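You operate a simulated robot arm through the tools that you are given. There is no shell and no other tool. Be economical: measure what you need, move in short steps, check, and stop when the job is done.

Carry out the task below with a simulated two-armed robot. There is one attempt and no reset: what you move stays moved.

JOB
Take the cup from the rack shelf and put it on top of the can there. Put the sanding block on the rack shelf away on the bench top. Put the large block on the bench top. Put the chock on the rack shelf away on the bottom shelf of the steel rack. Stack the 25 steel bolt from the middle shelf of the right bay on top of the 30 steel bolt. Shut the white lid. Take the cloth on the top of the work table and put it away on the bench top. Stack the 50 W bulb from the top of the work table on top of the 30 W bulb. Take the bag on the top of the work table and put it away on the bottom shelf of the tower. Put the wedge on the top of the work table away on the reel tray. Take the red tube from the counter top and leave it on the desk top. Put the zinc tin on the cooler lid top away on the top of the work table. Open the desk drawer, take the pack that expires first from the new side of the desk drawer and leave it on the desk top, then shut the drawer. The order is free. Set down upright: cup, sanding block, chock.

It is judged by the outcome, as a careful person would: the job done as asked, and still so three seconds after it is handed in. It fails if anything else is knocked over, pushed out of place, dropped, spilled or broken. Lids that push on must go on centred and level and be pressed home; caps that screw on are set level and turned clockwise until they are tight. Flat cloth is picked up by pressing the open fingertips on it (5 to 10 N) and closing them slowly along it; thin cloth reads only 2 to 8 mm in the jaws.

ROBOT AND FRAMES
Two 7-joint arms with two-finger parallel grippers on one trunk, on a base that drives. Base frame: it is fixed to the floor where the robot stands at the start and does not move with it; the origin is under the middle of the robot, x ahead of it, y to its left, z up. Readings come in mm, degrees, newtons and seconds.
The left shoulder is at the start at [70, 133, 1267], the right one opposite. With the tool pointing down near the work surface each hand reaches from about 100 to 500 mm from the robot's upright axis, wherever it stands, measured 20 degrees to its own side. Places, roughly: bag [-3000, -5500, 1000]; bench top [-1200, 400, 900]; bottom shelf of the steel rack [-4500, -4100, 100]; bottom shelf of the tower [600, -1300, 900]; bulb [-2750, -5500, 1000]; chock (12x7x13 cm) [600, -600, 800]; cloth (4x5x4 cm) [-2300, -5500, 900]; cup (7x7x9 cm) [600, 100, 800]; desk drawer [-1200, -3600, 700]; desk top [-1100, -3700, 800]; large block (13x5x4 cm) [500, -400, 800]; pack [-1250, -3750, 750]; reel tray [400, 1300, 800]; top of the work table [-3000, -5600, 900]; tube [-1000, -5500, 1000]; wedge (11x5x5 cm) [-3700, -5300, 900]; white lid [-1000, 700, 1000]; zinc tin (9x9x6 cm) [0, -5700, 800]. Payload 1.57 kg a hand.
The tool frame of a hand sits at the grasp point between the pads (the TCP): z along the fingers, y along the line on which they close. The tips reach 30 mm beyond it. The gripper opens to 80 mm. The fingers are 17 mm wide and 12 mm thick; the gripper's body (40 by 82 mm) begins 80 mm behind the TCP.
Orientation is told as [roll, pitch, yaw] about the base's x, y, z axes, in that order, counted from this pose: with the fingers straight down and closing along the base's y, the tool's x points along the base's -x, its y along +y and its z along -z.

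CONTROLS
- The arms move only by the tool play_rows. It takes "left_steps", "right_steps" or both (then of equal length, played together; a hand with none holds still); each is a list that holds one entry, the list of rows, each a list of 7 numbers: the shift along the tool's x, y, z in mm, then the turn, a rotation vector about the tool's x, y, z in degrees, then the opening, from 0 (shut) to 1 (fully open). In form: [[[x, y, z, ax, ay, az, claw], ...]]. A call has 1 to 12 rows; each row is the pose to reach, as a shift and turn from the pose commanded when the call began, along the tool's axes at that moment. A row lasts 0.2 s, in which the tool goes at most 50 mm and 8.6 degrees; a call with a longer step from one row to the next is refused whole, and so is a gripper value outside its range. Where a pose cannot be reached the arm comes as near as it can. A force on the tool above 40 N (or 10 N above the force at the start of the call, whichever is more), or a blocked arm, ends the call early, and 0.2 s more pass. Each finger travels about 153 mm/s and halts on what it meets, pressing with about 24 N; the grip force reading is that of the motor and also rises with nothing between the fingers. The clock runs only during rows and for 0.2 s after the last one: add rows that repeat a pose to give the fingers time. The reply holds the time, the measured pose of the TCP, the force on the tool along the base axes, the opening and the grip force, in the units named above and with some noise, with the torque about the TCP (base axes, N m) and any sound that the robot's microphone picked up.
- Cameras (640 x 400 px; columns grow to the right, rows downward): "scene" is now at [124.5, 8.5, 1474.1]; the picture's right is [-0.06, -1.00, -0.00], its down [-0.76, 0.04, -0.65] and it looks along [0.65, -0.04, -0.76] (base axes); focal length 214 px, centre (320, 200). "left" rides on the left gripper at [72, 7, -122] in its tool frame; the picture's right is [-0.09, 1.00, 0.00], its down [-0.84, -0.08, -0.54] and it looks along [-0.54, -0.05, 0.84] (tool axes); focal length 238 px, centre (320, 200). "right" rides on the right gripper at [72, -7, -122] in its tool frame; the picture's right is [0.09, 1.00, 0.00], its down [-0.84, 0.08, -0.54] and it looks along [-0.54, 0.05, 0.84] (tool axes); focal length 238 px, centre (320, 200). There is no depth. A picture from a camera that has moved, and an enlarged one, comes with that camera's place and axes in the base frame and with its lens. The place of the scene camera against the robot may be out by one fixed shift of up to 18 mm in any direction.
- grab_frame(camera): a new picture of that camera. It takes no simulated time.
- slide_trunk(by): slides the trunk up (or, below 0, down) by that many mm; the arms and the scene camera ride with it, the base frame stays. It gives what a move gives, with no picture.
- steer(legs): drives the robot by 1 to 6 legs, each [ahead, left, turn to the left] in mm, mm and degrees, along the robot's own axes; the way and the turn of a leg run together, so that a leg with both is an arc; at most 1500 mm and 180 degrees a leg. The arms and the cameras ride along, it lands a little off, and it stops where it bumps. It gives what a move gives.
- head_to(pan, tilt): turns the head with the scene camera to pan (to the left, within 86 degrees either way) and tilt (down, from -29 to 69), counted from straight ahead of the robot. It gives what a move gives.
- zoom(camera, box): a new picture of the part [left, top, right, bottom] of that camera's present view, enlarged. It takes no simulated time.
- sign_off(): hands the job in; it is judged then, once.

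Work in short steps. Places have to be worked out from the pictures, the camera data and where the tool is seen: move nearer, look again, correct. Check each grasp and each placing, and mend what went wrong. You have 598 turns and 370 pictures in all, those below and enlarged ones among them. Open the grippers and draw the arms clear of the work before you hand the job in, unless the task says otherwise; then end with one line.

The tools are called after ">>>" as a command line: name --argument value ..., lists and objects as JSON in quotes. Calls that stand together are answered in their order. play_rows: Moves the arms, as the interface text tells. Its arguments: {"type":"object","properties":{"left_steps":{"type":"array","items":{"type":"array","items":{"type":"array","items":{"type":"number"}}}},"right_steps":{"type":"array","items":{"type":"array","items":{"type":"array","items":{"type":"number"}}}}},"required":[]} The other tools are called the same way: slide_trunk (by) slides the trunk up or down; steer (legs) drives the base; head_to (pan, tilt) turns the head that bears the scene camera; grab_frame (camera) takes a picture; zoom (camera, box) takes an enlarged picture of a part of a camera's view; sign_off () hands the job in.

At the start:

```text
t: 0.0
left_eef_pos: [384.7, -64.0, 1355.2]
left_orientation: [0.0, 0.0, 0.0]
left_contact_force: [0.2, 0.4, -0.9]
left_torque: [-0.01, 0.03, 0.01]
left_grip_width: 80.1
left_grasp_force: 0.0
right_eef_pos: [342.1, -434.9, 1428.5]
right_orientation: [0.0, -0.1, 0.1]
right_contact_force: [-0.2, 0.4, 0.3]
right_torque: [-0.01, 0.0, -0.01]
right_grip_width: 80.0
right_grasp_force: 0.1
trunk travel left (down, up): [-841.0, 99.0]
robot x, y, heading: [-4.0, -4.0, -0.3]
head pan, tilt: [-3.3, 49.7]
```

scene: 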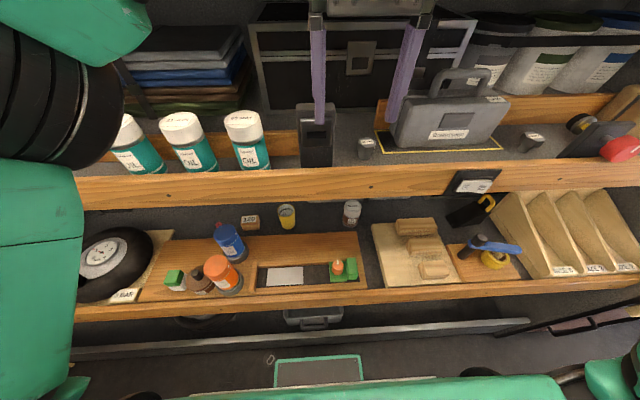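
right: 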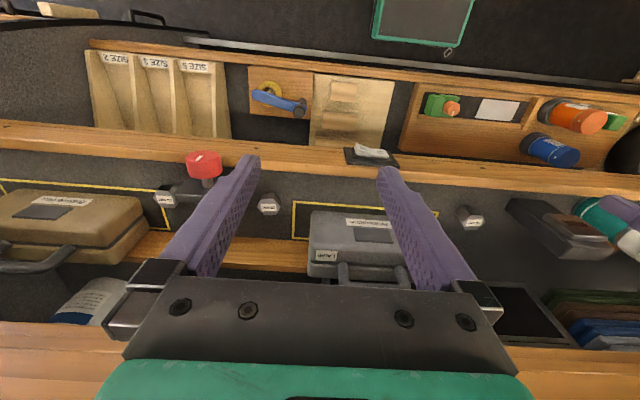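
left: 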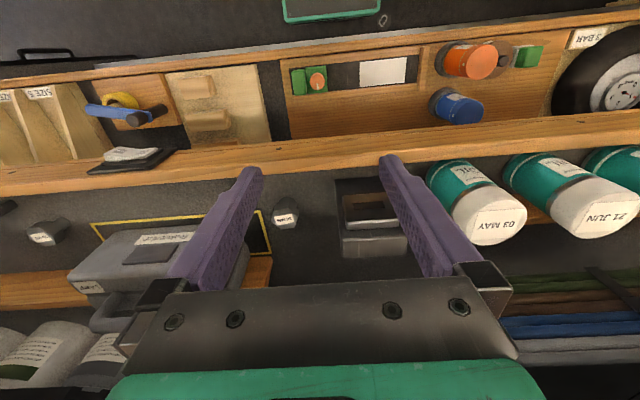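

I see a shelf rack ahead with several levels; I look closer to identify the objects on it.

>>> zoom --camera "scene" --box '[80, 180, 380, 340]'

>>> zoom --camera "scene" --box '[340, 160, 640, 320]'

>>> zoom --camera "scene" --box '[80, 0, 380, 180]'

>>> zoom --camera "scene" --box '[340, 0, 640, 180]'

```text
2.13 times, centred on (230, 260) of scene
camera zoom: at [124.5, 8.5, 1474.1], right [-0.06, -1.0, 0.0], down [-0.76, 0.04, -0.65], along [0.65, -0.04, -0.76], focal length 458 px, centre (512, 72)
```

zoom: 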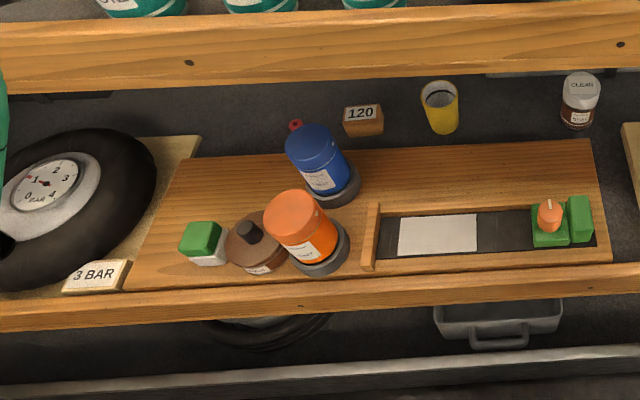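

```text
2.13 times, centred on (490, 240) of scene
camera zoom: at [124.5, 8.5, 1474.1], right [-0.06, -1.0, 0.0], down [-0.76, 0.04, -0.65], along [0.65, -0.04, -0.76], focal length 458 px, centre (-43, 115)
```

zoom: 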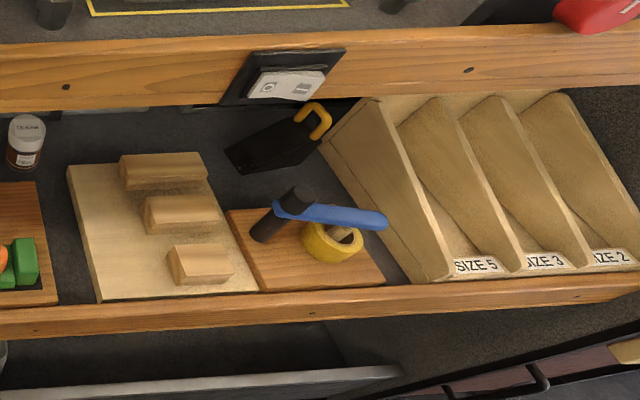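

```text
2.13 times, centred on (230, 90) of scene
camera zoom: at [124.5, 8.5, 1474.1], right [-0.06, -1.0, 0.0], down [-0.76, 0.04, -0.65], along [0.65, -0.04, -0.76], focal length 458 px, centre (512, 435)
```

zoom: 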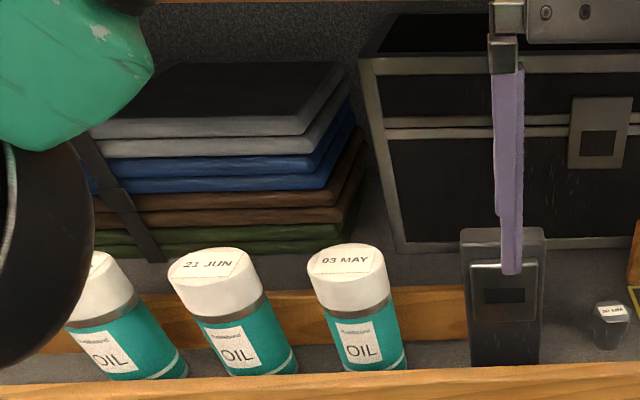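

```text
2.13 times, centred on (490, 90) of scene
camera zoom: at [124.5, 8.5, 1474.1], right [-0.06, -1.0, 0.0], down [-0.76, 0.04, -0.65], along [0.65, -0.04, -0.76], focal length 458 px, centre (-43, 435)
```

zoom: 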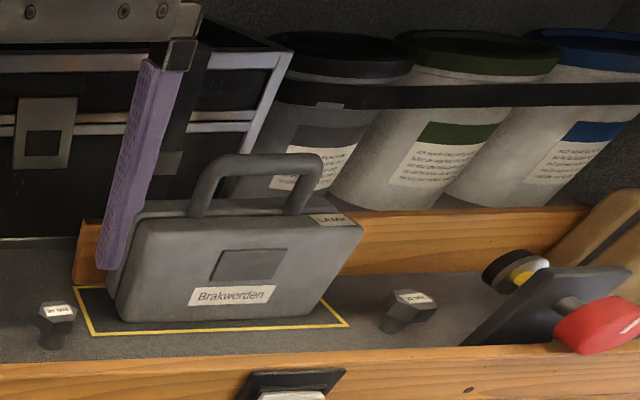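

Next I look around with the head: left, right, and level, to learn the layout of the places.

>>> head_to --pan 60 --tilt 25

>>> grab_frame --camera "scene"

>>> head_to --pan -60 --tilt 25

>>> grab_frame --camera "scene"

>>> head_to --pan 0 --tilt 20

>>> grab_frame --camera "scene"

```text
t: 1.3
left_eef_pos: [384.0, -63.3, 1354.6]
left_orientation: [0.1, 0.0, 0.0]
left_contact_force: [0.0, -0.4, -0.2]
left_torque: [0.03, -0.01, 0.0]
left_grip_width: 79.9
left_grasp_force: 0.1
right_eef_pos: [342.2, -433.8, 1429.3]
right_orientation: [0.0, 0.0, -0.1]
right_contact_force: [-0.2, -0.3, -0.5]
right_torque: [0.0, -0.01, -0.01]
right_grip_width: 80.1
right_grasp_force: 0.0
trunk travel left (down, up): [-841.0, 99.0]
robot x, y, heading: [-2.4, 2.4, -0.0]
head pan, tilt: [60.0, 25.0]
```

```text
362 pictures are left
camera scene: at [93.5, 92.6, 1511.2], right [0.87, -0.5, 0.0], down [-0.21, -0.37, -0.91], along [0.45, 0.78, -0.42], focal length 214 px, centre (320, 200)
```

scene: 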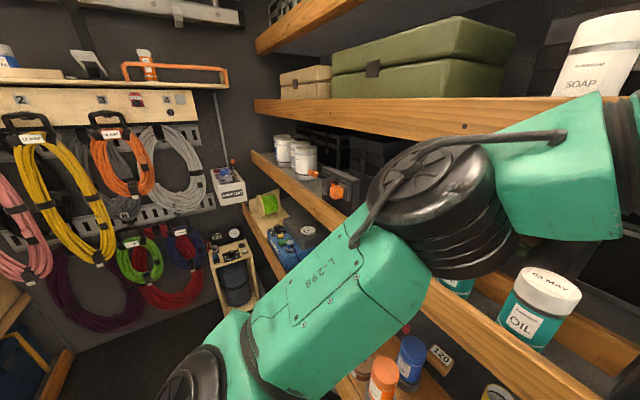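

```text
t: 3.3
left_eef_pos: [385.2, -65.0, 1355.6]
left_orientation: [0.0, 0.1, 0.0]
left_contact_force: [0.0, 0.0, -0.3]
left_torque: [-0.01, 0.0, 0.01]
left_grip_width: 80.2
left_grasp_force: 0.1
right_eef_pos: [342.6, -434.0, 1427.9]
right_orientation: [0.0, 0.0, 0.0]
right_contact_force: [0.2, 0.0, -0.6]
right_torque: [0.0, 0.0, -0.01]
right_grip_width: 80.0
right_grasp_force: 0.0
trunk travel left (down, up): [-841.0, 99.0]
robot x, y, heading: [-0.4, 0.6, -0.3]
head pan, tilt: [-60.0, 25.0]
```

```text
361 pictures are left
camera scene: at [93.4, -66.9, 1511.2], right [-0.87, -0.5, 0.0], down [-0.21, 0.37, -0.91], along [0.45, -0.78, -0.42], focal length 214 px, centre (320, 200)
```

scene: 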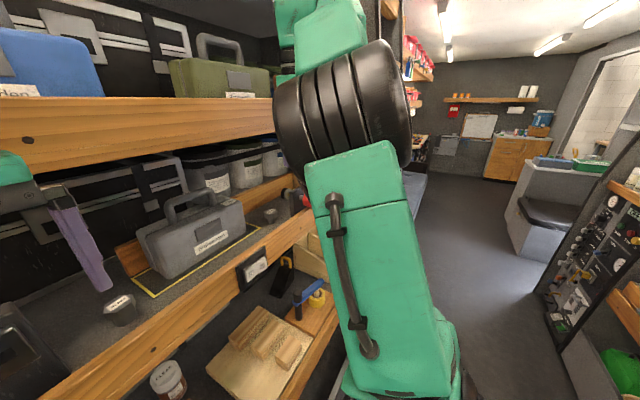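

```text
t: 4.6
left_eef_pos: [383.4, -65.6, 1354.9]
left_orientation: [-0.1, 0.0, -0.1]
left_contact_force: [-0.8, -0.1, 0.5]
left_torque: [0.01, 0.01, -0.02]
left_grip_width: 80.0
left_grasp_force: 0.1
right_eef_pos: [342.9, -433.3, 1427.6]
right_orientation: [-0.1, 0.0, 0.1]
right_contact_force: [-0.2, 0.0, -0.8]
right_torque: [-0.02, 0.0, 0.02]
right_grip_width: 79.9
right_grasp_force: 0.0
trunk travel left (down, up): [-841.0, 99.0]
robot x, y, heading: [-0.4, -1.6, -0.2]
head pan, tilt: [0.0, 20.0]
```

```text
360 pictures are left
camera scene: at [140.4, 12.8, 1519.3], right [0.0, -1.0, 0.0], down [-0.34, 0.0, -0.94], along [0.94, 0.0, -0.34], focal length 214 px, centre (320, 200)
```

scene: 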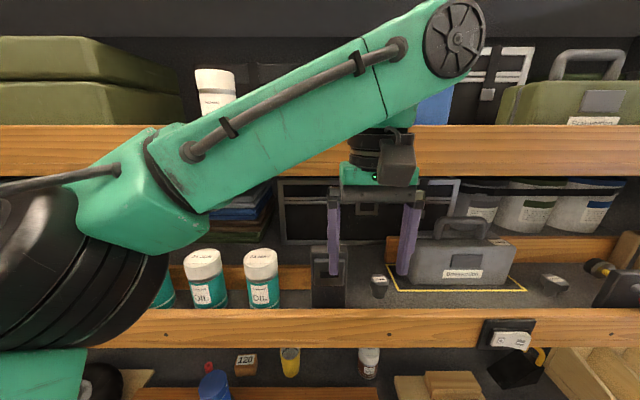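

The cup, sanding block, etc. sit on the lower stepped shelf partly under the middle shelf. I lower the trunk 300 mm to gain a second viewpoint for triangulation.

>>> slide_trunk --by -300

>>> grab_frame --camera "scene"

>>> head_to --pan 0 --tilt 50

>>> grab_frame --camera "scene"

>>> grab_frame --camera "right"

>>> grab_frame --camera "left"

```text
t: 7.6
left_eef_pos: [384.6, -65.0, 1056.1]
left_orientation: [-0.1, 0.0, 0.0]
left_contact_force: [-1.0, -0.4, -0.4]
left_torque: [0.02, 0.0, -0.01]
left_grip_width: 80.2
left_grasp_force: 0.0
right_eef_pos: [342.4, -435.0, 1127.7]
right_orientation: [0.0, 0.0, 0.0]
right_contact_force: [0.2, 0.4, -0.2]
right_torque: [-0.01, -0.02, 0.01]
right_grip_width: 80.0
right_grasp_force: 0.1
trunk travel left (down, up): [-541.0, 399.0]
robot x, y, heading: [0.4, 1.3, -0.0]
head pan, tilt: [0.0, 20.0]
```

```text
359 pictures are left
camera scene: at [140.3, 12.9, 1219.3], right [0.0, -1.0, 0.0], down [-0.34, 0.0, -0.94], along [0.94, 0.0, -0.34], focal length 214 px, centre (320, 200)
```

scene: 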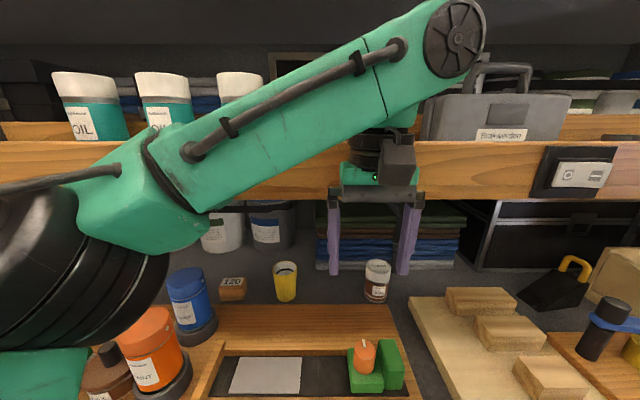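

```text
t: 8.6
left_eef_pos: [385.0, -64.2, 1055.8]
left_orientation: [-0.1, -0.1, 0.0]
left_contact_force: [0.1, 0.0, 0.3]
left_torque: [0.01, 0.0, -0.02]
left_grip_width: 80.1
left_grasp_force: 0.0
right_eef_pos: [342.6, -434.4, 1127.7]
right_orientation: [0.0, 0.1, 0.0]
right_contact_force: [0.2, -0.3, -0.3]
right_torque: [0.0, 0.04, -0.02]
right_grip_width: 79.9
right_grasp_force: 0.1
trunk travel left (down, up): [-541.0, 399.0]
robot x, y, heading: [-0.5, -0.5, -0.1]
head pan, tilt: [0.0, 50.0]
```

```text
358 pictures are left
camera scene: at [124.3, 12.9, 1173.7], right [0.0, -1.0, 0.0], down [-0.77, 0.0, -0.64], along [0.64, 0.0, -0.77], focal length 214 px, centre (320, 200)
```

scene: 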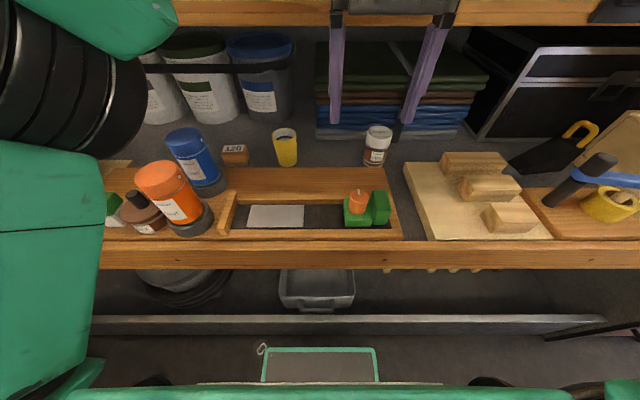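

```text
357 pictures are left
camera right: at [269.7, -440.1, 1249.7], right [-0.09, 1.0, 0.0], down [0.84, 0.08, 0.54], along [0.54, 0.05, -0.84], focal length 238 px, centre (320, 200)
```

right: 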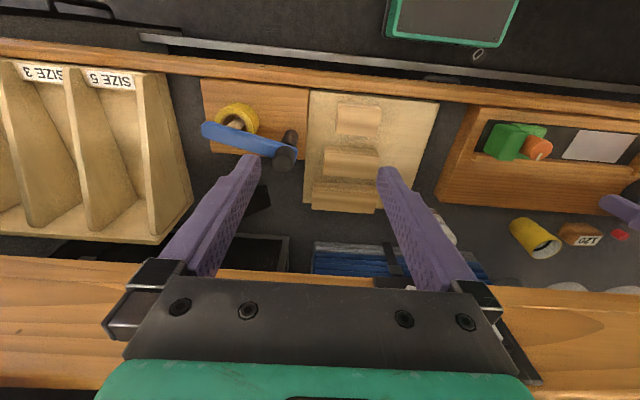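

```text
356 pictures are left
camera left: at [312.0, -58.1, 1176.4], right [0.09, 1.0, 0.0], down [0.84, -0.08, 0.54], along [0.54, -0.05, -0.84], focal length 238 px, centre (320, 200)
```

left: 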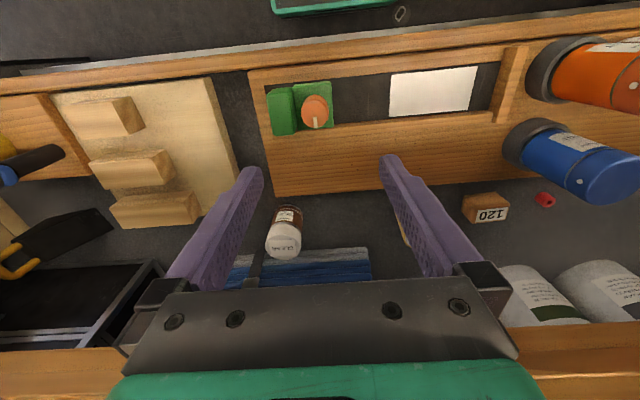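

Triangulating gives shelf surface z≈782, middle-shelf beam at x≈436, z≈1118–1196, cup near [605, 100]. I zoom on objects to read labels and find "the can".

>>> zoom --camera "scene" --box '[90, 100, 410, 260]'

>>> head_to --pan 0 --tilt 20

>>> zoom --camera "scene" --box '[80, 220, 240, 400]'

>>> zoom --camera "scene" --box '[340, 240, 420, 320]'

```text
2.00 times, centred on (250, 180) of scene
camera zoom: at [124.3, 12.9, 1173.7], right [0.0, -1.0, 0.0], down [-0.77, 0.0, -0.64], along [0.64, 0.0, -0.77], focal length 429 px, centre (460, 240)
```

zoom: 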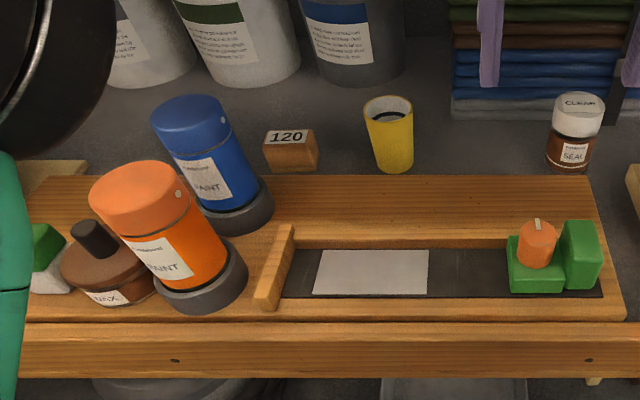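

```text
t: 9.5
left_eef_pos: [383.3, -65.0, 1055.6]
left_orientation: [0.0, 0.0, 0.0]
left_contact_force: [-0.7, 0.6, -0.2]
left_torque: [-0.01, -0.02, 0.03]
left_grip_width: 80.0
left_grasp_force: 0.1
right_eef_pos: [341.8, -433.7, 1128.5]
right_orientation: [0.0, 0.1, -0.1]
right_contact_force: [0.4, 0.3, 0.7]
right_torque: [0.0, -0.01, -0.01]
right_grip_width: 79.8
right_grasp_force: 0.0
trunk travel left (down, up): [-541.0, 399.0]
robot x, y, heading: [2.0, -0.8, 0.0]
head pan, tilt: [0.0, 20.0]
```

```text
2.22 times, centred on (160, 310) of scene
camera zoom: at [140.4, 12.9, 1219.2], right [0.0, -1.0, 0.0], down [-0.34, 0.0, -0.94], along [0.94, 0.0, -0.34], focal length 477 px, centre (676, -44)
```

zoom: 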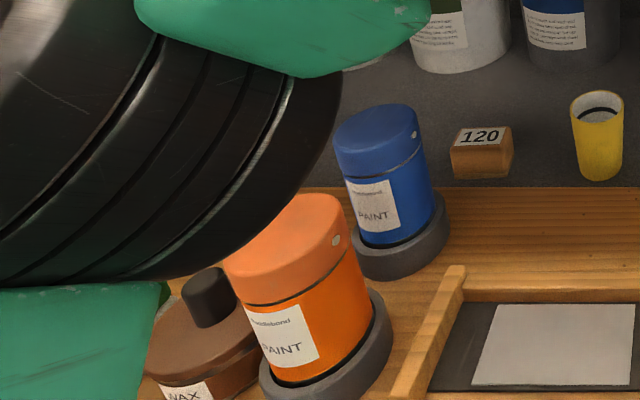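

```text
5.00 times, centred on (380, 280) of scene
camera zoom: at [140.4, 12.9, 1219.2], right [0.0, -1.0, 0.0], down [-0.34, 0.0, -0.94], along [0.94, 0.0, -0.34], focal length 1072 px, centre (20, -200)
```

zoom: 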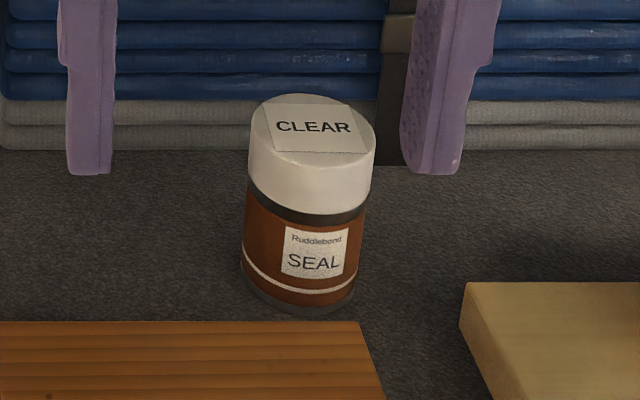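

The SEAL can (brown, flat white top) looks like the free-standing can. I move the left hand toward the front of the cup, tilting it 45° forward to reach under the middle shelf.

>>> play_rows --left_steps '[[[-3, 27, 16, 0, -7.5, 0, 1], [-6, 55, 33, 0, -15, 0, 1], [-10, 82, 50, 0, -22.5, 0, 1], [-13, 110, 66, 0, -30, 0, 1], [-16, 137, 83, 0, -37.5, 0, 1], [-20, 165, 100, 0, -45, 0, 1], [-20, 165, 100, 0, -45, 0, 1]]]'

>>> grab_frame --camera "left"

>>> grab_frame --camera "scene"

```text
t: 11.1
left_eef_pos: [418.0, 86.0, 962.5]
left_orientation: [-0.1, -45.1, 0.2]
left_contact_force: [-0.1, 0.7, -0.5]
left_torque: [0.01, -0.01, 0.04]
left_grip_width: 79.9
left_grasp_force: 0.1
left hand out of reach, approached as far as the arm can: row 6, 7
right_eef_pos: [343.1, -432.7, 1129.4]
right_orientation: [0.0, -0.1, -0.1]
right_contact_force: [0.2, 1.1, 0.2]
right_torque: [-0.02, 0.03, 0.0]
right_grip_width: 80.2
right_grasp_force: 0.0
trunk travel left (down, up): [-541.0, 399.0]
robot x, y, heading: [-2.5, 1.9, -0.0]
head pan, tilt: [0.0, 20.0]
```

```text
352 pictures are left
camera left: at [280.1, 91.9, 995.8], right [0.06, 1.0, 0.06], down [0.21, -0.08, 0.98], along [0.98, -0.05, -0.21], focal length 238 px, centre (320, 200)
```

left: 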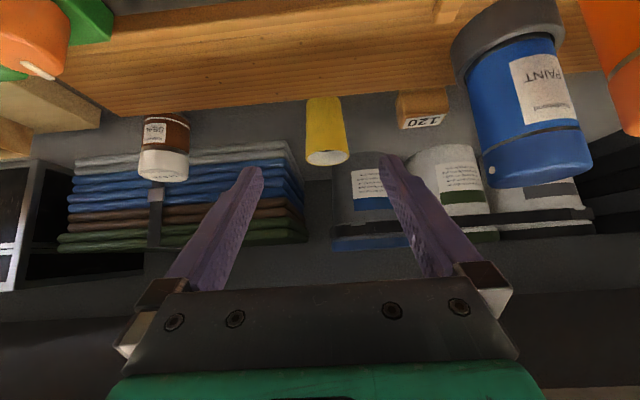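

```text
351 pictures are left
camera scene: at [140.6, 13.1, 1219.3], right [0.0, -1.0, 0.0], down [-0.34, 0.0, -0.94], along [0.94, 0.0, -0.34], focal length 214 px, centre (320, 200)
```

scene: 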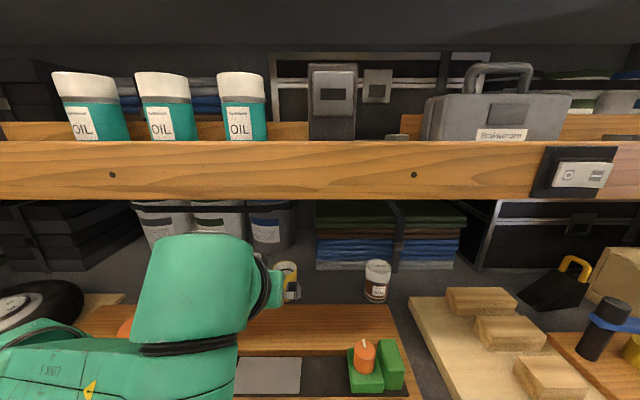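

Cup is at about [605, 92]; the left elbow would come near the paint cans, so I'll use the right hand with the robot shifted left. I retract the left hand first.

>>> play_rows --left_steps '[[[-5, -10, -19, 0, 7.5, 0, 1], [-9, -20, -38, 0, 15, 0, 1], [-14, -30, -57, 0, 22.5, 0, 1], [-19, -40, -75, 0, 30, 0, 1], [-23, -50, -94, 0, 37.5, 0, 1], [-28, -60, -113, 0, 45, 0, 1], [-28, -60, -113, 0, 45, 0, 1]]]'

>>> steer --legs '[[0, 200, 0]]'

>>> grab_frame --camera "scene"

```text
t: 12.7
left_eef_pos: [358.9, 26.0, 1060.5]
left_orientation: [-0.1, 0.1, 0.1]
left_contact_force: [-0.3, 0.4, 0.2]
left_torque: [-0.03, 0.0, -0.03]
left_grip_width: 80.2
left_grasp_force: 0.0
right_eef_pos: [343.7, -432.6, 1129.2]
right_orientation: [-0.2, 0.0, -0.1]
right_contact_force: [0.8, 0.2, -0.7]
right_torque: [-0.03, 0.01, 0.02]
right_grip_width: 80.1
right_grasp_force: 0.0
trunk travel left (down, up): [-541.0, 399.0]
robot x, y, heading: [-1.6, -0.6, -0.2]
head pan, tilt: [0.0, 20.0]
```

```text
t: 14.3
left_eef_pos: [360.3, 224.0, 1059.5]
left_orientation: [0.0, 0.0, -0.3]
left_contact_force: [0.2, -0.4, 0.8]
left_torque: [-0.02, 0.0, 0.0]
left_grip_width: 80.2
left_grasp_force: 0.2
right_eef_pos: [339.8, -235.0, 1127.7]
right_orientation: [0.1, 0.0, -0.3]
right_contact_force: [-0.4, -0.2, 0.5]
right_torque: [-0.01, -0.03, 0.04]
right_grip_width: 79.7
right_grasp_force: 0.1
trunk travel left (down, up): [-541.0, 399.0]
robot x, y, heading: [2.2, 203.3, -0.5]
head pan, tilt: [0.0, 20.0]
```

```text
350 pictures are left
camera scene: at [141.1, 213.2, 1219.3], right [-0.01, -1.0, 0.0], down [-0.34, 0.0, -0.94], along [0.94, -0.01, -0.34], focal length 214 px, centre (320, 200)
```

scene: 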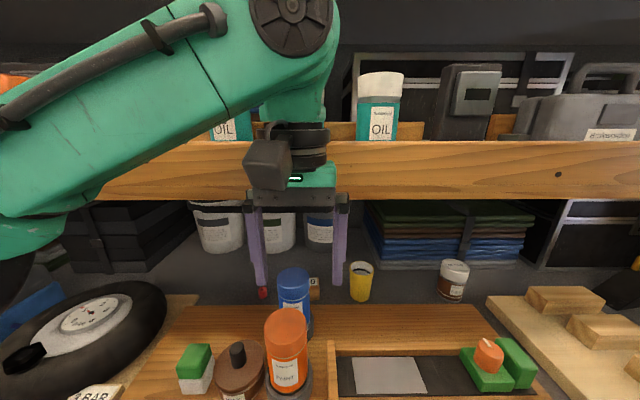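

Now I bring the right hand over to face the cup, tilted −55°, while the left hand moves aside.

>>> play_rows --left_steps '[[[3, 11, -7, 0, 0, 0, 1], [7, 22, -13, 0, 0, 0, 1], [10, 33, -20, 0, 0, 0, 1], [13, 44, -27, 0, 0, 0, 1], [17, 55, -33, 0, 0, 0, 1], [20, 66, -40, 0, 0, 0, 1], [23, 77, -47, 0, 0, 0, 1], [27, 88, -53, 0, 0, 0, 1], [30, 100, -60, 0, 0, 0, 1], [30, 100, -60, 0, 0, 0, 1]]]' --right_steps '[[[0, 35, 24, 0, -6, 0, 1], [0, 71, 49, 0, -12, 0, 1], [0, 106, 73, 0, -18, 0, 1], [0, 142, 98, 0, -24, 0, 1], [0, 178, 122, 0, -30, 0, 1], [0, 213, 147, 0, -36, 0, 1], [0, 249, 171, 0, -42, 0, 1], [0, 284, 196, 0, -48.5, 0, 1], [0, 320, 220, 0, -55, 0, 1], [0, 320, 220, 0, -55, 0, 1]]]'

>>> grab_frame --camera "right"

>>> grab_frame --camera "scene"

```text
t: 16.5
left_eef_pos: [332.8, 324.9, 1119.9]
left_orientation: [0.0, 0.0, -0.3]
left_contact_force: [0.0, -0.2, -0.4]
left_torque: [0.01, 0.01, -0.01]
left_grip_width: 80.0
left_grasp_force: 0.0
right_eef_pos: [464.2, -123.5, 932.5]
right_orientation: [0.2, -54.7, -0.4]
right_contact_force: [1.1, 0.3, -0.6]
right_torque: [0.01, -0.02, 0.04]
right_grip_width: 80.0
right_grasp_force: 0.1
right hand out of reach, approached as far as the arm can: row 3, 4, 5, 6, 7, 8, 9, 10
trunk travel left (down, up): [-541.0, 399.0]
robot x, y, heading: [0.3, 201.4, -0.2]
head pan, tilt: [0.0, 20.0]
```

```text
349 pictures are left
camera right: at [322.1, -129.0, 943.2], right [-0.05, 1.0, -0.07], down [0.04, 0.08, 1.0], along [1.0, 0.05, -0.05], focal length 238 px, centre (320, 200)
```

right: 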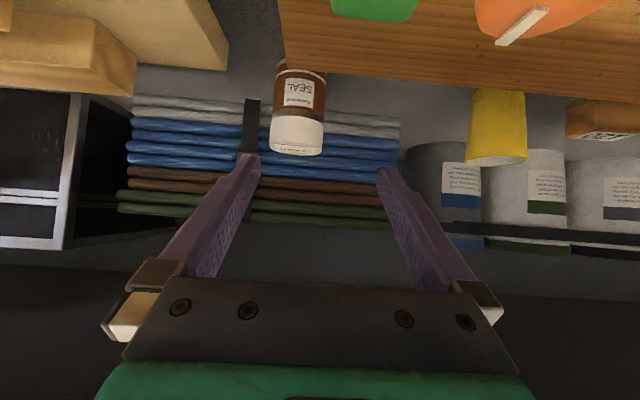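

```text
348 pictures are left
camera scene: at [130.0, 168.6, 1230.3], right [-0.49, -0.87, 0.0], down [-0.2, 0.11, -0.97], along [0.85, -0.47, -0.23], focal length 214 px, centre (320, 200)
```

scene: 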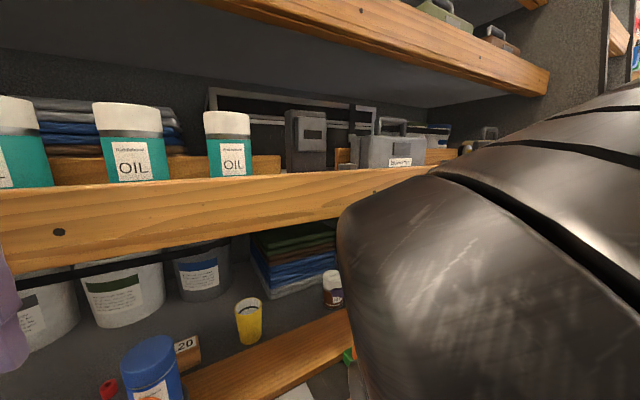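

The right hand could not come across (elbow hit upward near the head). I back it out and raise the trunk so the shoulder is higher than the hand.

>>> play_rows --right_steps '[[[0, 0, -40, 0, 0, 0, 1], [0, 0, -80, 0, 0, 0, 1], [0, 0, -120, 0, 0, 0, 1], [0, 0, -160, 0, 0, 0, 1], [0, 0, -160, 0, 0, 0, 1]]]'

>>> grab_frame --camera "scene"

```text
t: 17.7
left_eef_pos: [331.8, 325.5, 1119.6]
left_orientation: [-0.1, 0.1, -0.3]
left_contact_force: [-0.1, -0.7, -1.1]
left_torque: [0.0, 0.0, 0.01]
left_grip_width: 79.9
left_grasp_force: 0.1
right_eef_pos: [342.7, -207.7, 971.9]
right_orientation: [9.1, -53.8, -8.4]
right_contact_force: [0.2, -0.3, 0.2]
right_torque: [0.02, -0.01, 0.0]
right_grip_width: 79.9
right_grasp_force: 0.1
right hand out of reach, approached as far as the arm can: row 1, 2, 3, 4, 5
trunk travel left (down, up): [-541.0, 399.0]
robot x, y, heading: [-1.6, 197.2, -0.5]
head pan, tilt: [0.0, 20.0]
```

```text
347 pictures are left
camera scene: at [125.0, 160.7, 1227.4], right [-0.58, -0.82, 0.0], down [-0.21, 0.15, -0.97], along [0.79, -0.56, -0.26], focal length 214 px, centre (320, 200)
```

scene: 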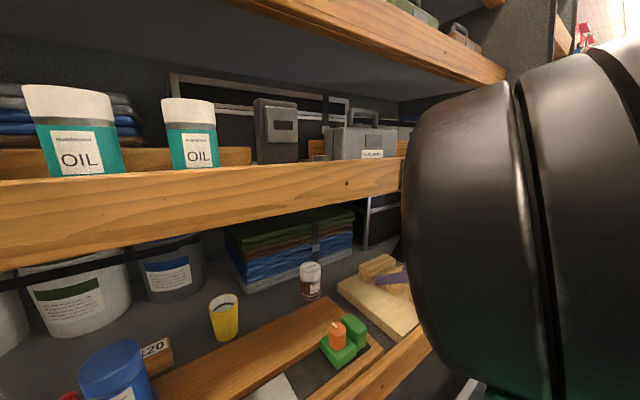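

The elbow is pressing against the head. I raise the trunk 250 mm, then lower the hand relative to the shoulder to let the elbow drop.

>>> slide_trunk --by 250

>>> play_rows --right_steps '[[[0, 0, 0, 0, 8, 0, 1], [0, 0, 0, 0, 16, 0, 1], [0, 0, 0, 0, 24, 0, 1], [0, 0, 0, 0, 32, 0, 1], [0, 0, 0, 0, 40, 0, 1], [0, 0, 0, 0, 48, 0, 1], [0, 0, 0, 0, 54, 0, 1]]]'

>>> grab_frame --camera "scene"

```text
t: 20.3
left_eef_pos: [332.4, 324.7, 1369.4]
left_orientation: [0.1, 0.0, -0.4]
left_contact_force: [0.5, 0.4, -0.2]
left_torque: [-0.02, 0.03, 0.0]
left_grip_width: 80.1
left_grasp_force: 0.0
right_eef_pos: [342.1, -209.1, 1224.1]
right_orientation: [7.7, -54.1, -7.3]
right_contact_force: [0.2, 0.0, 0.3]
right_torque: [-0.02, 0.02, -0.01]
right_grip_width: 79.9
right_grasp_force: 0.1
trunk travel left (down, up): [-791.0, 149.0]
robot x, y, heading: [0.2, 200.6, -0.3]
head pan, tilt: [0.0, 20.0]
```

```text
t: 21.9
left_eef_pos: [333.1, 325.6, 1369.2]
left_orientation: [0.0, 0.1, -0.4]
left_contact_force: [0.2, -0.2, -0.8]
left_torque: [-0.01, -0.02, 0.02]
left_grip_width: 80.0
left_grasp_force: 0.1
right_eef_pos: [347.3, -202.0, 1245.3]
right_orientation: [-0.3, -0.7, -0.3]
right_contact_force: [0.5, 0.6, -0.3]
right_torque: [0.0, 0.02, 0.0]
right_grip_width: 80.0
right_grasp_force: 0.1
trunk travel left (down, up): [-791.0, 149.0]
robot x, y, heading: [-1.6, 197.6, -0.4]
head pan, tilt: [0.0, 20.0]
```

```text
346 pictures are left
camera scene: at [142.7, 214.4, 1469.1], right [-0.01, -1.0, 0.0], down [-0.34, 0.0, -0.94], along [0.94, -0.01, -0.34], focal length 214 px, centre (320, 200)
```

scene: 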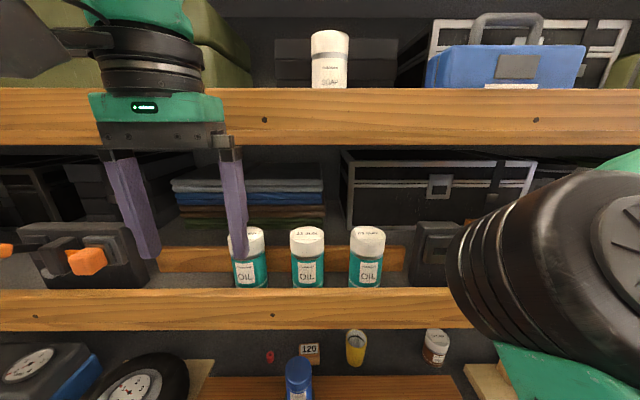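

Head is free again. I drive left 90 mm so the cup lies in the right arm's natural sector, then lower the right hand.

>>> steer --legs '[[0, 90, 0]]'

>>> play_rows --right_steps '[[[0, 10, 35, 0, 0, 0, 1], [0, 20, 70, 0, 0, 0, 1], [0, 30, 105, 0, 0, 0, 1], [0, 40, 140, 0, 0, 0, 1], [0, 50, 175, 0, 0, 0, 1], [0, 60, 210, 0, 0, 0, 1], [0, 70, 245, 0, 0, 0, 1], [0, 80, 280, 0, 0, 0, 1], [0, 90, 300, 0, 0, 0, 1], [0, 90, 300, 0, 0, 0, 1]]]'

>>> grab_frame --camera "scene"

```text
t: 23.0
left_eef_pos: [332.1, 407.0, 1371.3]
left_orientation: [0.3, 0.0, -0.5]
left_contact_force: [0.0, -0.5, 0.9]
left_torque: [0.05, -0.02, 0.01]
left_grip_width: 80.1
left_grasp_force: 0.1
right_eef_pos: [346.8, -120.6, 1242.4]
right_orientation: [0.4, -1.0, -0.4]
right_contact_force: [-0.2, -0.5, 0.5]
right_torque: [0.04, 0.0, 0.0]
right_grip_width: 79.8
right_grasp_force: 0.1
trunk travel left (down, up): [-791.0, 149.0]
robot x, y, heading: [2.3, 295.0, -0.5]
head pan, tilt: [0.0, 20.0]
```

```text
t: 25.2
left_eef_pos: [332.0, 413.0, 1370.4]
left_orientation: [0.0, 0.0, -0.5]
left_contact_force: [-0.1, -0.6, -0.7]
left_torque: [-0.02, 0.0, 0.0]
left_grip_width: 80.3
left_grasp_force: 0.1
right_eef_pos: [353.1, -27.3, 941.7]
right_orientation: [0.1, -0.9, -0.6]
right_contact_force: [0.8, 0.4, -0.4]
right_torque: [-0.02, 0.0, -0.04]
right_grip_width: 80.0
right_grasp_force: 0.1
trunk travel left (down, up): [-791.0, 149.0]
robot x, y, heading: [-0.4, 292.9, -0.6]
head pan, tilt: [0.0, 20.0]
```

```text
345 pictures are left
camera scene: at [141.4, 302.6, 1469.3], right [-0.01, -1.0, 0.0], down [-0.34, 0.0, -0.94], along [0.94, -0.01, -0.34], focal length 214 px, centre (320, 200)
```

scene: 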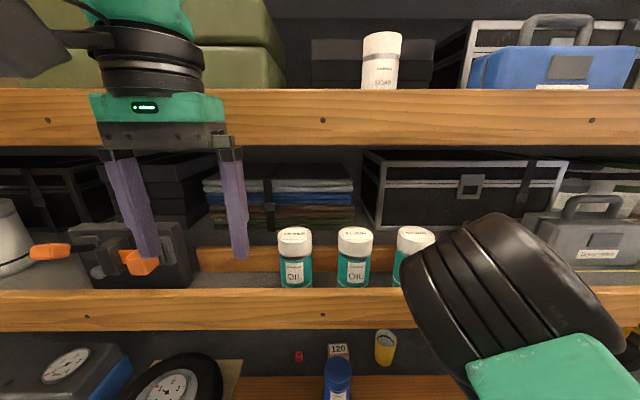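

Elbow is now lower, not at the head. I tilt the right hand forward −55° and go toward the front of the cup.

>>> play_rows --right_steps '[[[-14, 11, 5, 0, -7, 0, 1], [-28, 22, 10, 0, -14, 0, 1], [-42, 34, 15, 0, -21, 0, 1], [-56, 45, 20, 0, -28, 0, 1], [-70, 56, 25, 0, -35, 0, 1], [-84, 67, 30, 0, -42, 0, 1], [-100, 79, 35, 0, -49, 0, 1], [-117, 90, 40, 0, -55, 0, 1], [-117, 90, 40, 0, -55, 0, 1]]]'

>>> grab_frame --camera "right"

>>> grab_frame --camera "scene"

```text
t: 27.2
left_eef_pos: [331.8, 412.7, 1369.0]
left_orientation: [0.0, 0.0, -0.5]
left_contact_force: [-0.5, -0.4, 1.2]
left_torque: [0.01, 0.0, 0.0]
left_grip_width: 79.8
left_grasp_force: 0.1
right_eef_pos: [498.2, -40.4, 944.1]
right_orientation: [1.8, -53.6, -0.4]
right_contact_force: [0.5, 0.2, 0.5]
right_torque: [-0.01, 0.01, 0.02]
right_grip_width: 79.8
right_grasp_force: 0.0
right hand out of reach, approached as far as the arm can: row 1, 2, 3, 4, 5, 6, 7, 8, 9
trunk travel left (down, up): [-791.0, 149.0]
robot x, y, heading: [1.3, 293.1, -0.3]
head pan, tilt: [0.0, 20.0]
```

```text
344 pictures are left
camera right: at [356.6, -49.4, 957.2], right [-0.07, 1.0, -0.05], down [0.06, 0.06, 1.0], along [1.0, 0.07, -0.06], focal length 238 px, centre (320, 200)
```

right: 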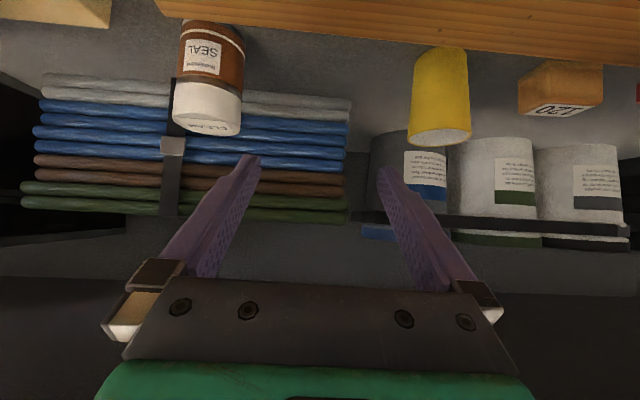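

```text
343 pictures are left
camera scene: at [141.8, 302.0, 1469.2], right [-0.01, -1.0, 0.0], down [-0.34, 0.0, -0.94], along [0.94, -0.01, -0.34], focal length 214 px, centre (320, 200)
```

scene: 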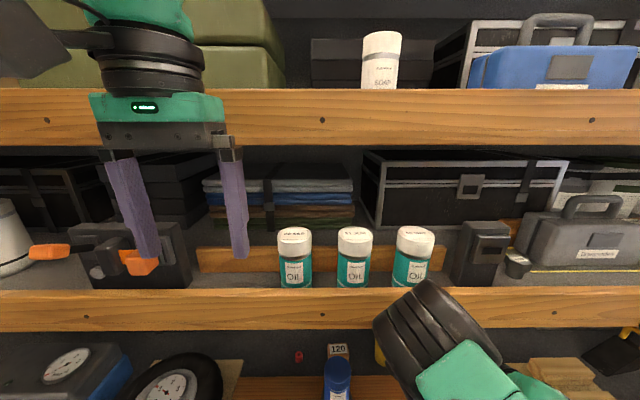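

The hand resists coming inward at this tilt, so I keep it at this relative position and drive the base 133 mm left to align it with the cup (y≈93).

>>> steer --legs '[[0, 133, 0.4]]'

>>> grab_frame --camera "right"

```text
t: 28.5
left_eef_pos: [332.3, 543.4, 1370.4]
left_orientation: [0.2, 0.1, -0.2]
left_contact_force: [0.6, -0.2, 0.2]
left_torque: [-0.01, 0.0, 0.01]
left_grip_width: 80.0
left_grasp_force: 0.1
right_eef_pos: [499.8, 91.3, 941.7]
right_orientation: [2.1, -53.5, -0.5]
right_contact_force: [0.3, -0.6, 0.5]
right_torque: [0.02, -0.01, -0.01]
right_grip_width: 80.0
right_grasp_force: 0.0
trunk travel left (down, up): [-791.0, 149.0]
robot x, y, heading: [2.8, 423.8, -0.4]
head pan, tilt: [0.0, 20.0]
```

```text
342 pictures are left
camera right: at [358.2, 81.6, 956.6], right [-0.08, 1.0, -0.05], down [0.06, 0.06, 1.0], along [1.0, 0.07, -0.07], focal length 238 px, centre (320, 200)
```

right: 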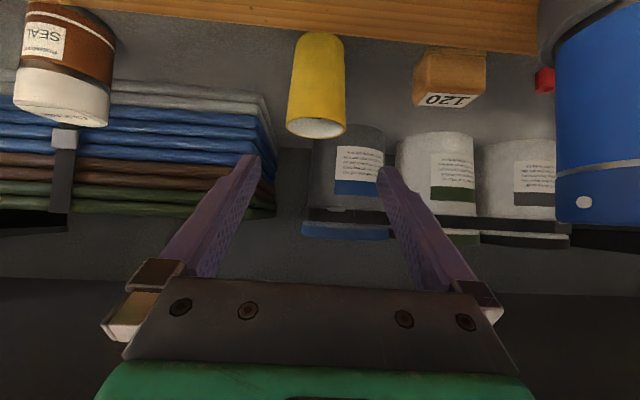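

Cup centre reads y≈90, x≈605; hand at y=91. I lower to z≈835 and advance part way, then check.

>>> play_rows --right_steps '[[[29, 0, 21, 0, 0, 0, 1], [57, 0, 42, 0, 0, 0, 1], [86, 0, 64, 0, 0, 0, 1], [73, 0, 81, 0, 0, 0, 1], [62, 0, 96, 0, 0, 0, 1], [62, 0, 96, 0, 0, 0, 1]]]'

>>> grab_frame --camera "right"

>>> grab_frame --camera "scene"

```text
t: 29.9
left_eef_pos: [332.2, 545.4, 1369.6]
left_orientation: [0.0, -0.1, -0.3]
left_contact_force: [0.1, 0.2, -0.1]
left_torque: [-0.01, 0.01, 0.04]
left_grip_width: 80.1
left_grasp_force: 0.0
right_eef_pos: [552.2, 68.2, 851.0]
right_orientation: [2.7, -52.7, -0.2]
right_contact_force: [-0.5, -0.1, 0.4]
right_torque: [0.01, -0.06, 0.01]
right_grip_width: 80.0
right_grasp_force: 0.1
right hand out of reach, approached as far as the arm can: row 1, 2, 3, 4, 5, 6
trunk travel left (down, up): [-791.0, 149.0]
robot x, y, heading: [4.0, 423.8, -0.3]
head pan, tilt: [0.0, 20.0]
```

```text
341 pictures are left
camera right: at [410.2, 57.1, 866.8], right [-0.09, 0.99, -0.04], down [0.07, 0.05, 1.0], along [0.99, 0.09, -0.08], focal length 238 px, centre (320, 200)
```

right: 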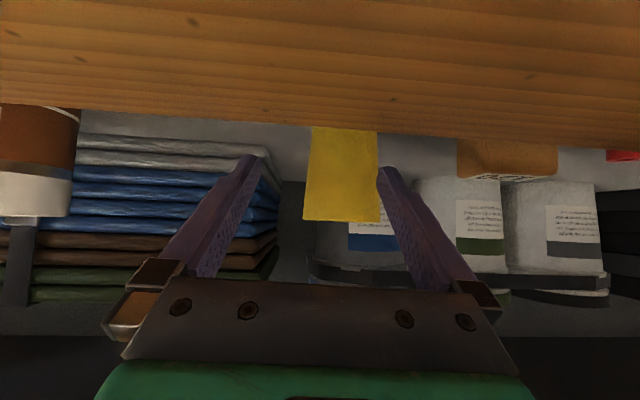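

```text
340 pictures are left
camera scene: at [142.2, 434.4, 1469.3], right [0.0, -1.0, 0.0], down [-0.34, 0.0, -0.94], along [0.94, 0.0, -0.34], focal length 214 px, centre (320, 200)
```

scene: 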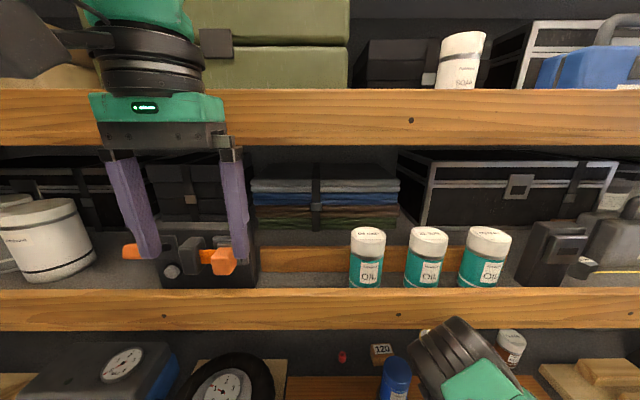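

The posture limits the arm at this shoulder height. I back off to z≈960 and step the trunk down so the shoulder is nearer hand height, as worked for the left arm earlier.

>>> play_rows --right_steps '[[[-6, 0, -30, 0, 0, 0, 1], [-18, 0, -60, 0, 0, 0, 1], [-30, 0, -92, 0, 0, 0, 1], [-45, 0, -123, 0, 0, 0, 1], [-45, 0, -123, 0, 0, 0, 1]]]'

>>> slide_trunk --by -90

>>> play_rows --right_steps '[[[-20, 0, -15, 0, 0, 0, 1], [-40, 0, -30, 0, 0, 0, 1], [-60, 0, -45, 0, 0, 0, 1], [-80, 10, -60, 0, 0, 0, 1], [-80, 20, -60, 0, 0, 0, 1]]]'

```text
t: 31.1
left_eef_pos: [333.5, 545.8, 1369.3]
left_orientation: [0.2, 0.0, -0.3]
left_contact_force: [0.4, -0.3, 0.7]
left_torque: [0.0, -0.02, 0.0]
left_grip_width: 80.0
left_grasp_force: 0.0
right_eef_pos: [478.8, 69.4, 961.2]
right_orientation: [1.9, -53.5, -0.3]
right_contact_force: [-0.3, -0.6, 0.1]
right_torque: [-0.02, -0.02, 0.03]
right_grip_width: 79.9
right_grasp_force: 0.1
trunk travel left (down, up): [-791.0, 149.0]
robot x, y, heading: [2.2, 423.0, -0.4]
head pan, tilt: [0.0, 20.0]
```

```text
t: 32.4
left_eef_pos: [334.0, 546.3, 1280.3]
left_orientation: [0.1, 0.0, -0.2]
left_contact_force: [-0.6, -0.4, -0.8]
left_torque: [0.03, -0.01, -0.02]
left_grip_width: 80.0
left_grasp_force: 0.1
right_eef_pos: [479.9, 70.1, 870.6]
right_orientation: [1.9, -53.5, -0.2]
right_contact_force: [-0.3, 0.7, 0.7]
right_torque: [0.02, -0.01, 0.0]
right_grip_width: 79.7
right_grasp_force: 0.0
trunk travel left (down, up): [-701.0, 239.0]
robot x, y, heading: [4.9, 421.3, -0.3]
head pan, tilt: [0.0, 20.0]
```

```text
t: 33.6
left_eef_pos: [333.3, 545.9, 1280.1]
left_orientation: [0.0, -0.1, -0.3]
left_contact_force: [0.4, 0.0, 0.0]
left_torque: [-0.02, -0.01, 0.03]
left_grip_width: 80.2
left_grasp_force: 0.0
right_eef_pos: [474.5, 82.5, 965.7]
right_orientation: [2.5, -52.8, -1.6]
right_contact_force: [0.6, 0.0, -0.5]
right_torque: [-0.05, 0.02, -0.03]
right_grip_width: 80.0
right_grasp_force: 0.0
trunk travel left (down, up): [-701.0, 239.0]
robot x, y, heading: [5.0, 421.2, -0.2]
head pan, tilt: [0.0, 20.0]
```

That worked better. I lower the trunk another 110 (hand rides to z≈856), then correct the hand in front of the cup.

>>> slide_trunk --by -110

>>> play_rows --right_steps '[[[0, 3, 12, 0, 0, 0, 1], [0, 6, 25, 0, 0, 0, 1], [0, 8, 38, 0, 0, 0, 1], [0, 8, 38, 0, 0, 0, 1]]]'

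>>> grab_frame --camera "right"

```text
t: 35.0
left_eef_pos: [332.4, 546.2, 1169.9]
left_orientation: [0.0, 0.0, -0.4]
left_contact_force: [-0.8, 0.4, -0.2]
left_torque: [0.02, 0.01, 0.02]
left_grip_width: 80.0
left_grasp_force: 0.1
right_eef_pos: [476.3, 84.0, 859.4]
right_orientation: [3.1, -53.3, -1.8]
right_contact_force: [-0.2, -0.7, -0.4]
right_torque: [-0.01, 0.01, -0.01]
right_grip_width: 80.0
right_grasp_force: 0.1
trunk travel left (down, up): [-591.0, 349.0]
robot x, y, heading: [0.0, 423.3, -0.1]
head pan, tilt: [0.0, 20.0]
```

```text
t: 36.0
left_eef_pos: [324.5, 548.2, 1171.6]
left_orientation: [-0.1, -0.4, -0.3]
left_contact_force: [-0.3, 0.4, 0.6]
left_torque: [0.0, -0.02, 0.04]
left_grip_width: 79.9
left_grasp_force: 0.1
right_eef_pos: [502.3, 91.6, 847.7]
right_orientation: [1.5, -54.1, -0.2]
right_contact_force: [-18.5, -0.5, 24.0]
right_torque: [-0.98, 0.02, -1.01]
right_grip_width: 80.0
right_grasp_force: 0.1
trunk travel left (down, up): [-591.0, 349.0]
robot x, y, heading: [1.4, 422.7, 0.0]
head pan, tilt: [0.0, 20.0]
```

```text
339 pictures are left
camera right: at [361.6, 83.2, 859.7], right [-0.07, 1.0, -0.06], down [0.05, 0.06, 1.0], along [1.0, 0.07, -0.06], focal length 238 px, centre (320, 200)
```

right: 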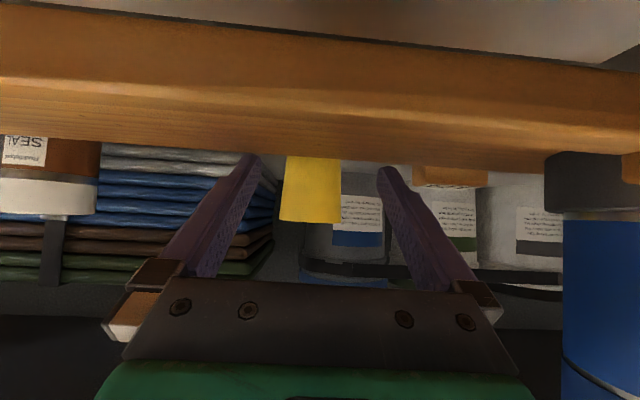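

Fingertips touched a raised plank (top ≈830) in front of the cup. I lift straight up, to approach along a sloping line down to the cup.

>>> play_rows --right_steps '[[[-13, 0, -25, 0, 0, 0, 1], [-35, 0, -40, 0, 0, 0, 1], [-52, 0, -45, 0, 0, 0, 1], [-52, 0, -45, 0, 0, 0, 1]]]'

>>> grab_frame --camera "right"

>>> grab_frame --camera "scene"

```text
t: 37.0
left_eef_pos: [332.3, 545.5, 1170.0]
left_orientation: [0.0, 0.0, -0.4]
left_contact_force: [-0.4, 0.7, 0.4]
left_torque: [-0.02, 0.01, 0.01]
left_grip_width: 80.3
left_grasp_force: 0.0
right_eef_pos: [500.4, 88.6, 906.1]
right_orientation: [4.4, -53.2, -3.7]
right_contact_force: [-0.8, 1.2, 0.2]
right_torque: [-0.02, -0.03, -0.03]
right_grip_width: 80.2
right_grasp_force: 0.1
right hand out of reach, approached as far as the arm can: row 1
trunk travel left (down, up): [-591.0, 349.0]
robot x, y, heading: [4.6, 415.8, -0.4]
head pan, tilt: [0.0, 20.0]
```

```text
338 pictures are left
camera right: at [359.2, 82.2, 919.2], right [-0.05, 1.0, -0.03], down [0.07, 0.03, 1.0], along [1.0, 0.05, -0.07], focal length 238 px, centre (320, 200)
```

right: 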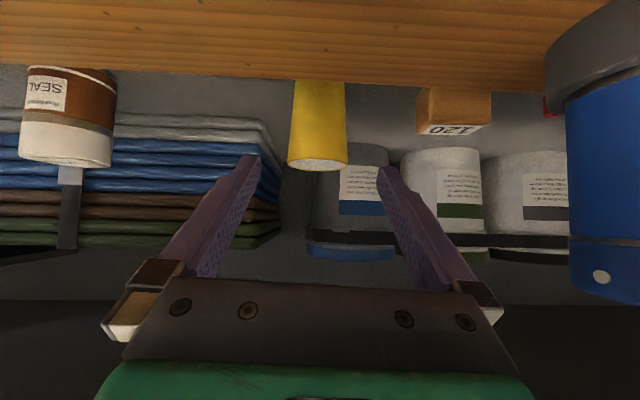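

```text
337 pictures are left
camera scene: at [142.1, 434.3, 1269.3], right [0.0, -1.0, 0.0], down [-0.34, 0.0, -0.94], along [0.94, 0.0, -0.34], focal length 214 px, centre (320, 200)
```

scene: 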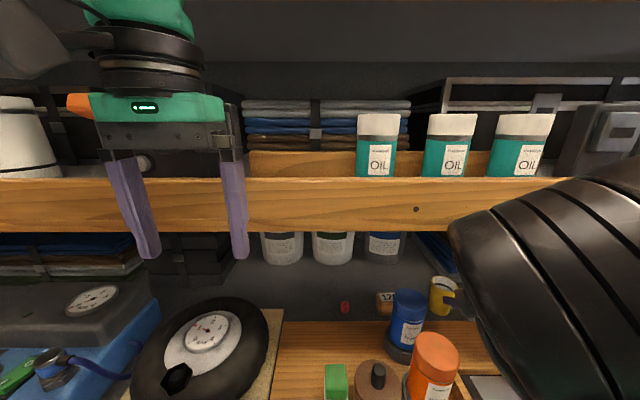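

Cup centre y≈91.5 lines up with the approach line. I advance 80 mm along the tool axis and check.

>>> play_rows --right_steps '[[[-2, 0, 20, 0, 0, 0, 1], [-3, 0, 40, 0, 0, 0, 1], [-4, 0, 60, 0, 0, 0, 1], [-6, 0, 80, 0, 0, 0, 1], [-6, 0, 80, 0, 0, 0, 1]]]'

>>> grab_frame --camera "right"

```text
t: 38.2
left_eef_pos: [332.0, 545.8, 1169.3]
left_orientation: [0.0, -0.1, -0.3]
left_contact_force: [-0.3, -0.5, 1.0]
left_torque: [-0.03, 0.0, 0.0]
left_grip_width: 79.9
left_grasp_force: 0.1
right_eef_pos: [570.9, 95.3, 865.0]
right_orientation: [1.6, -53.3, -0.1]
right_contact_force: [-0.2, 0.4, 0.3]
right_torque: [0.0, 0.01, 0.01]
right_grip_width: 80.1
right_grasp_force: 0.2
trunk travel left (down, up): [-591.0, 349.0]
robot x, y, heading: [0.2, 423.0, -0.3]
head pan, tilt: [0.0, 20.0]
```

```text
336 pictures are left
camera right: at [429.1, 86.3, 879.6], right [-0.08, 1.0, -0.06], down [0.06, 0.06, 1.0], along [1.0, 0.07, -0.07], focal length 238 px, centre (320, 200)
```

right: 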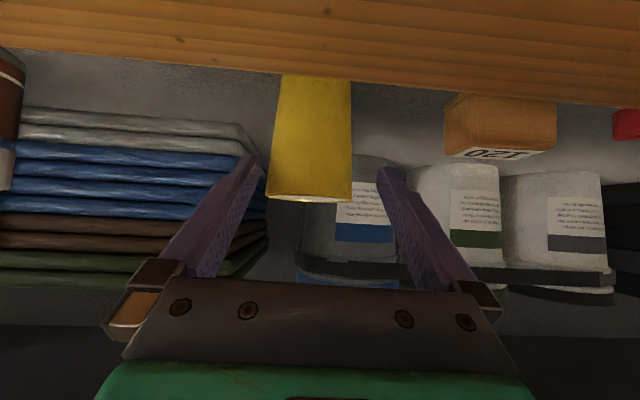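

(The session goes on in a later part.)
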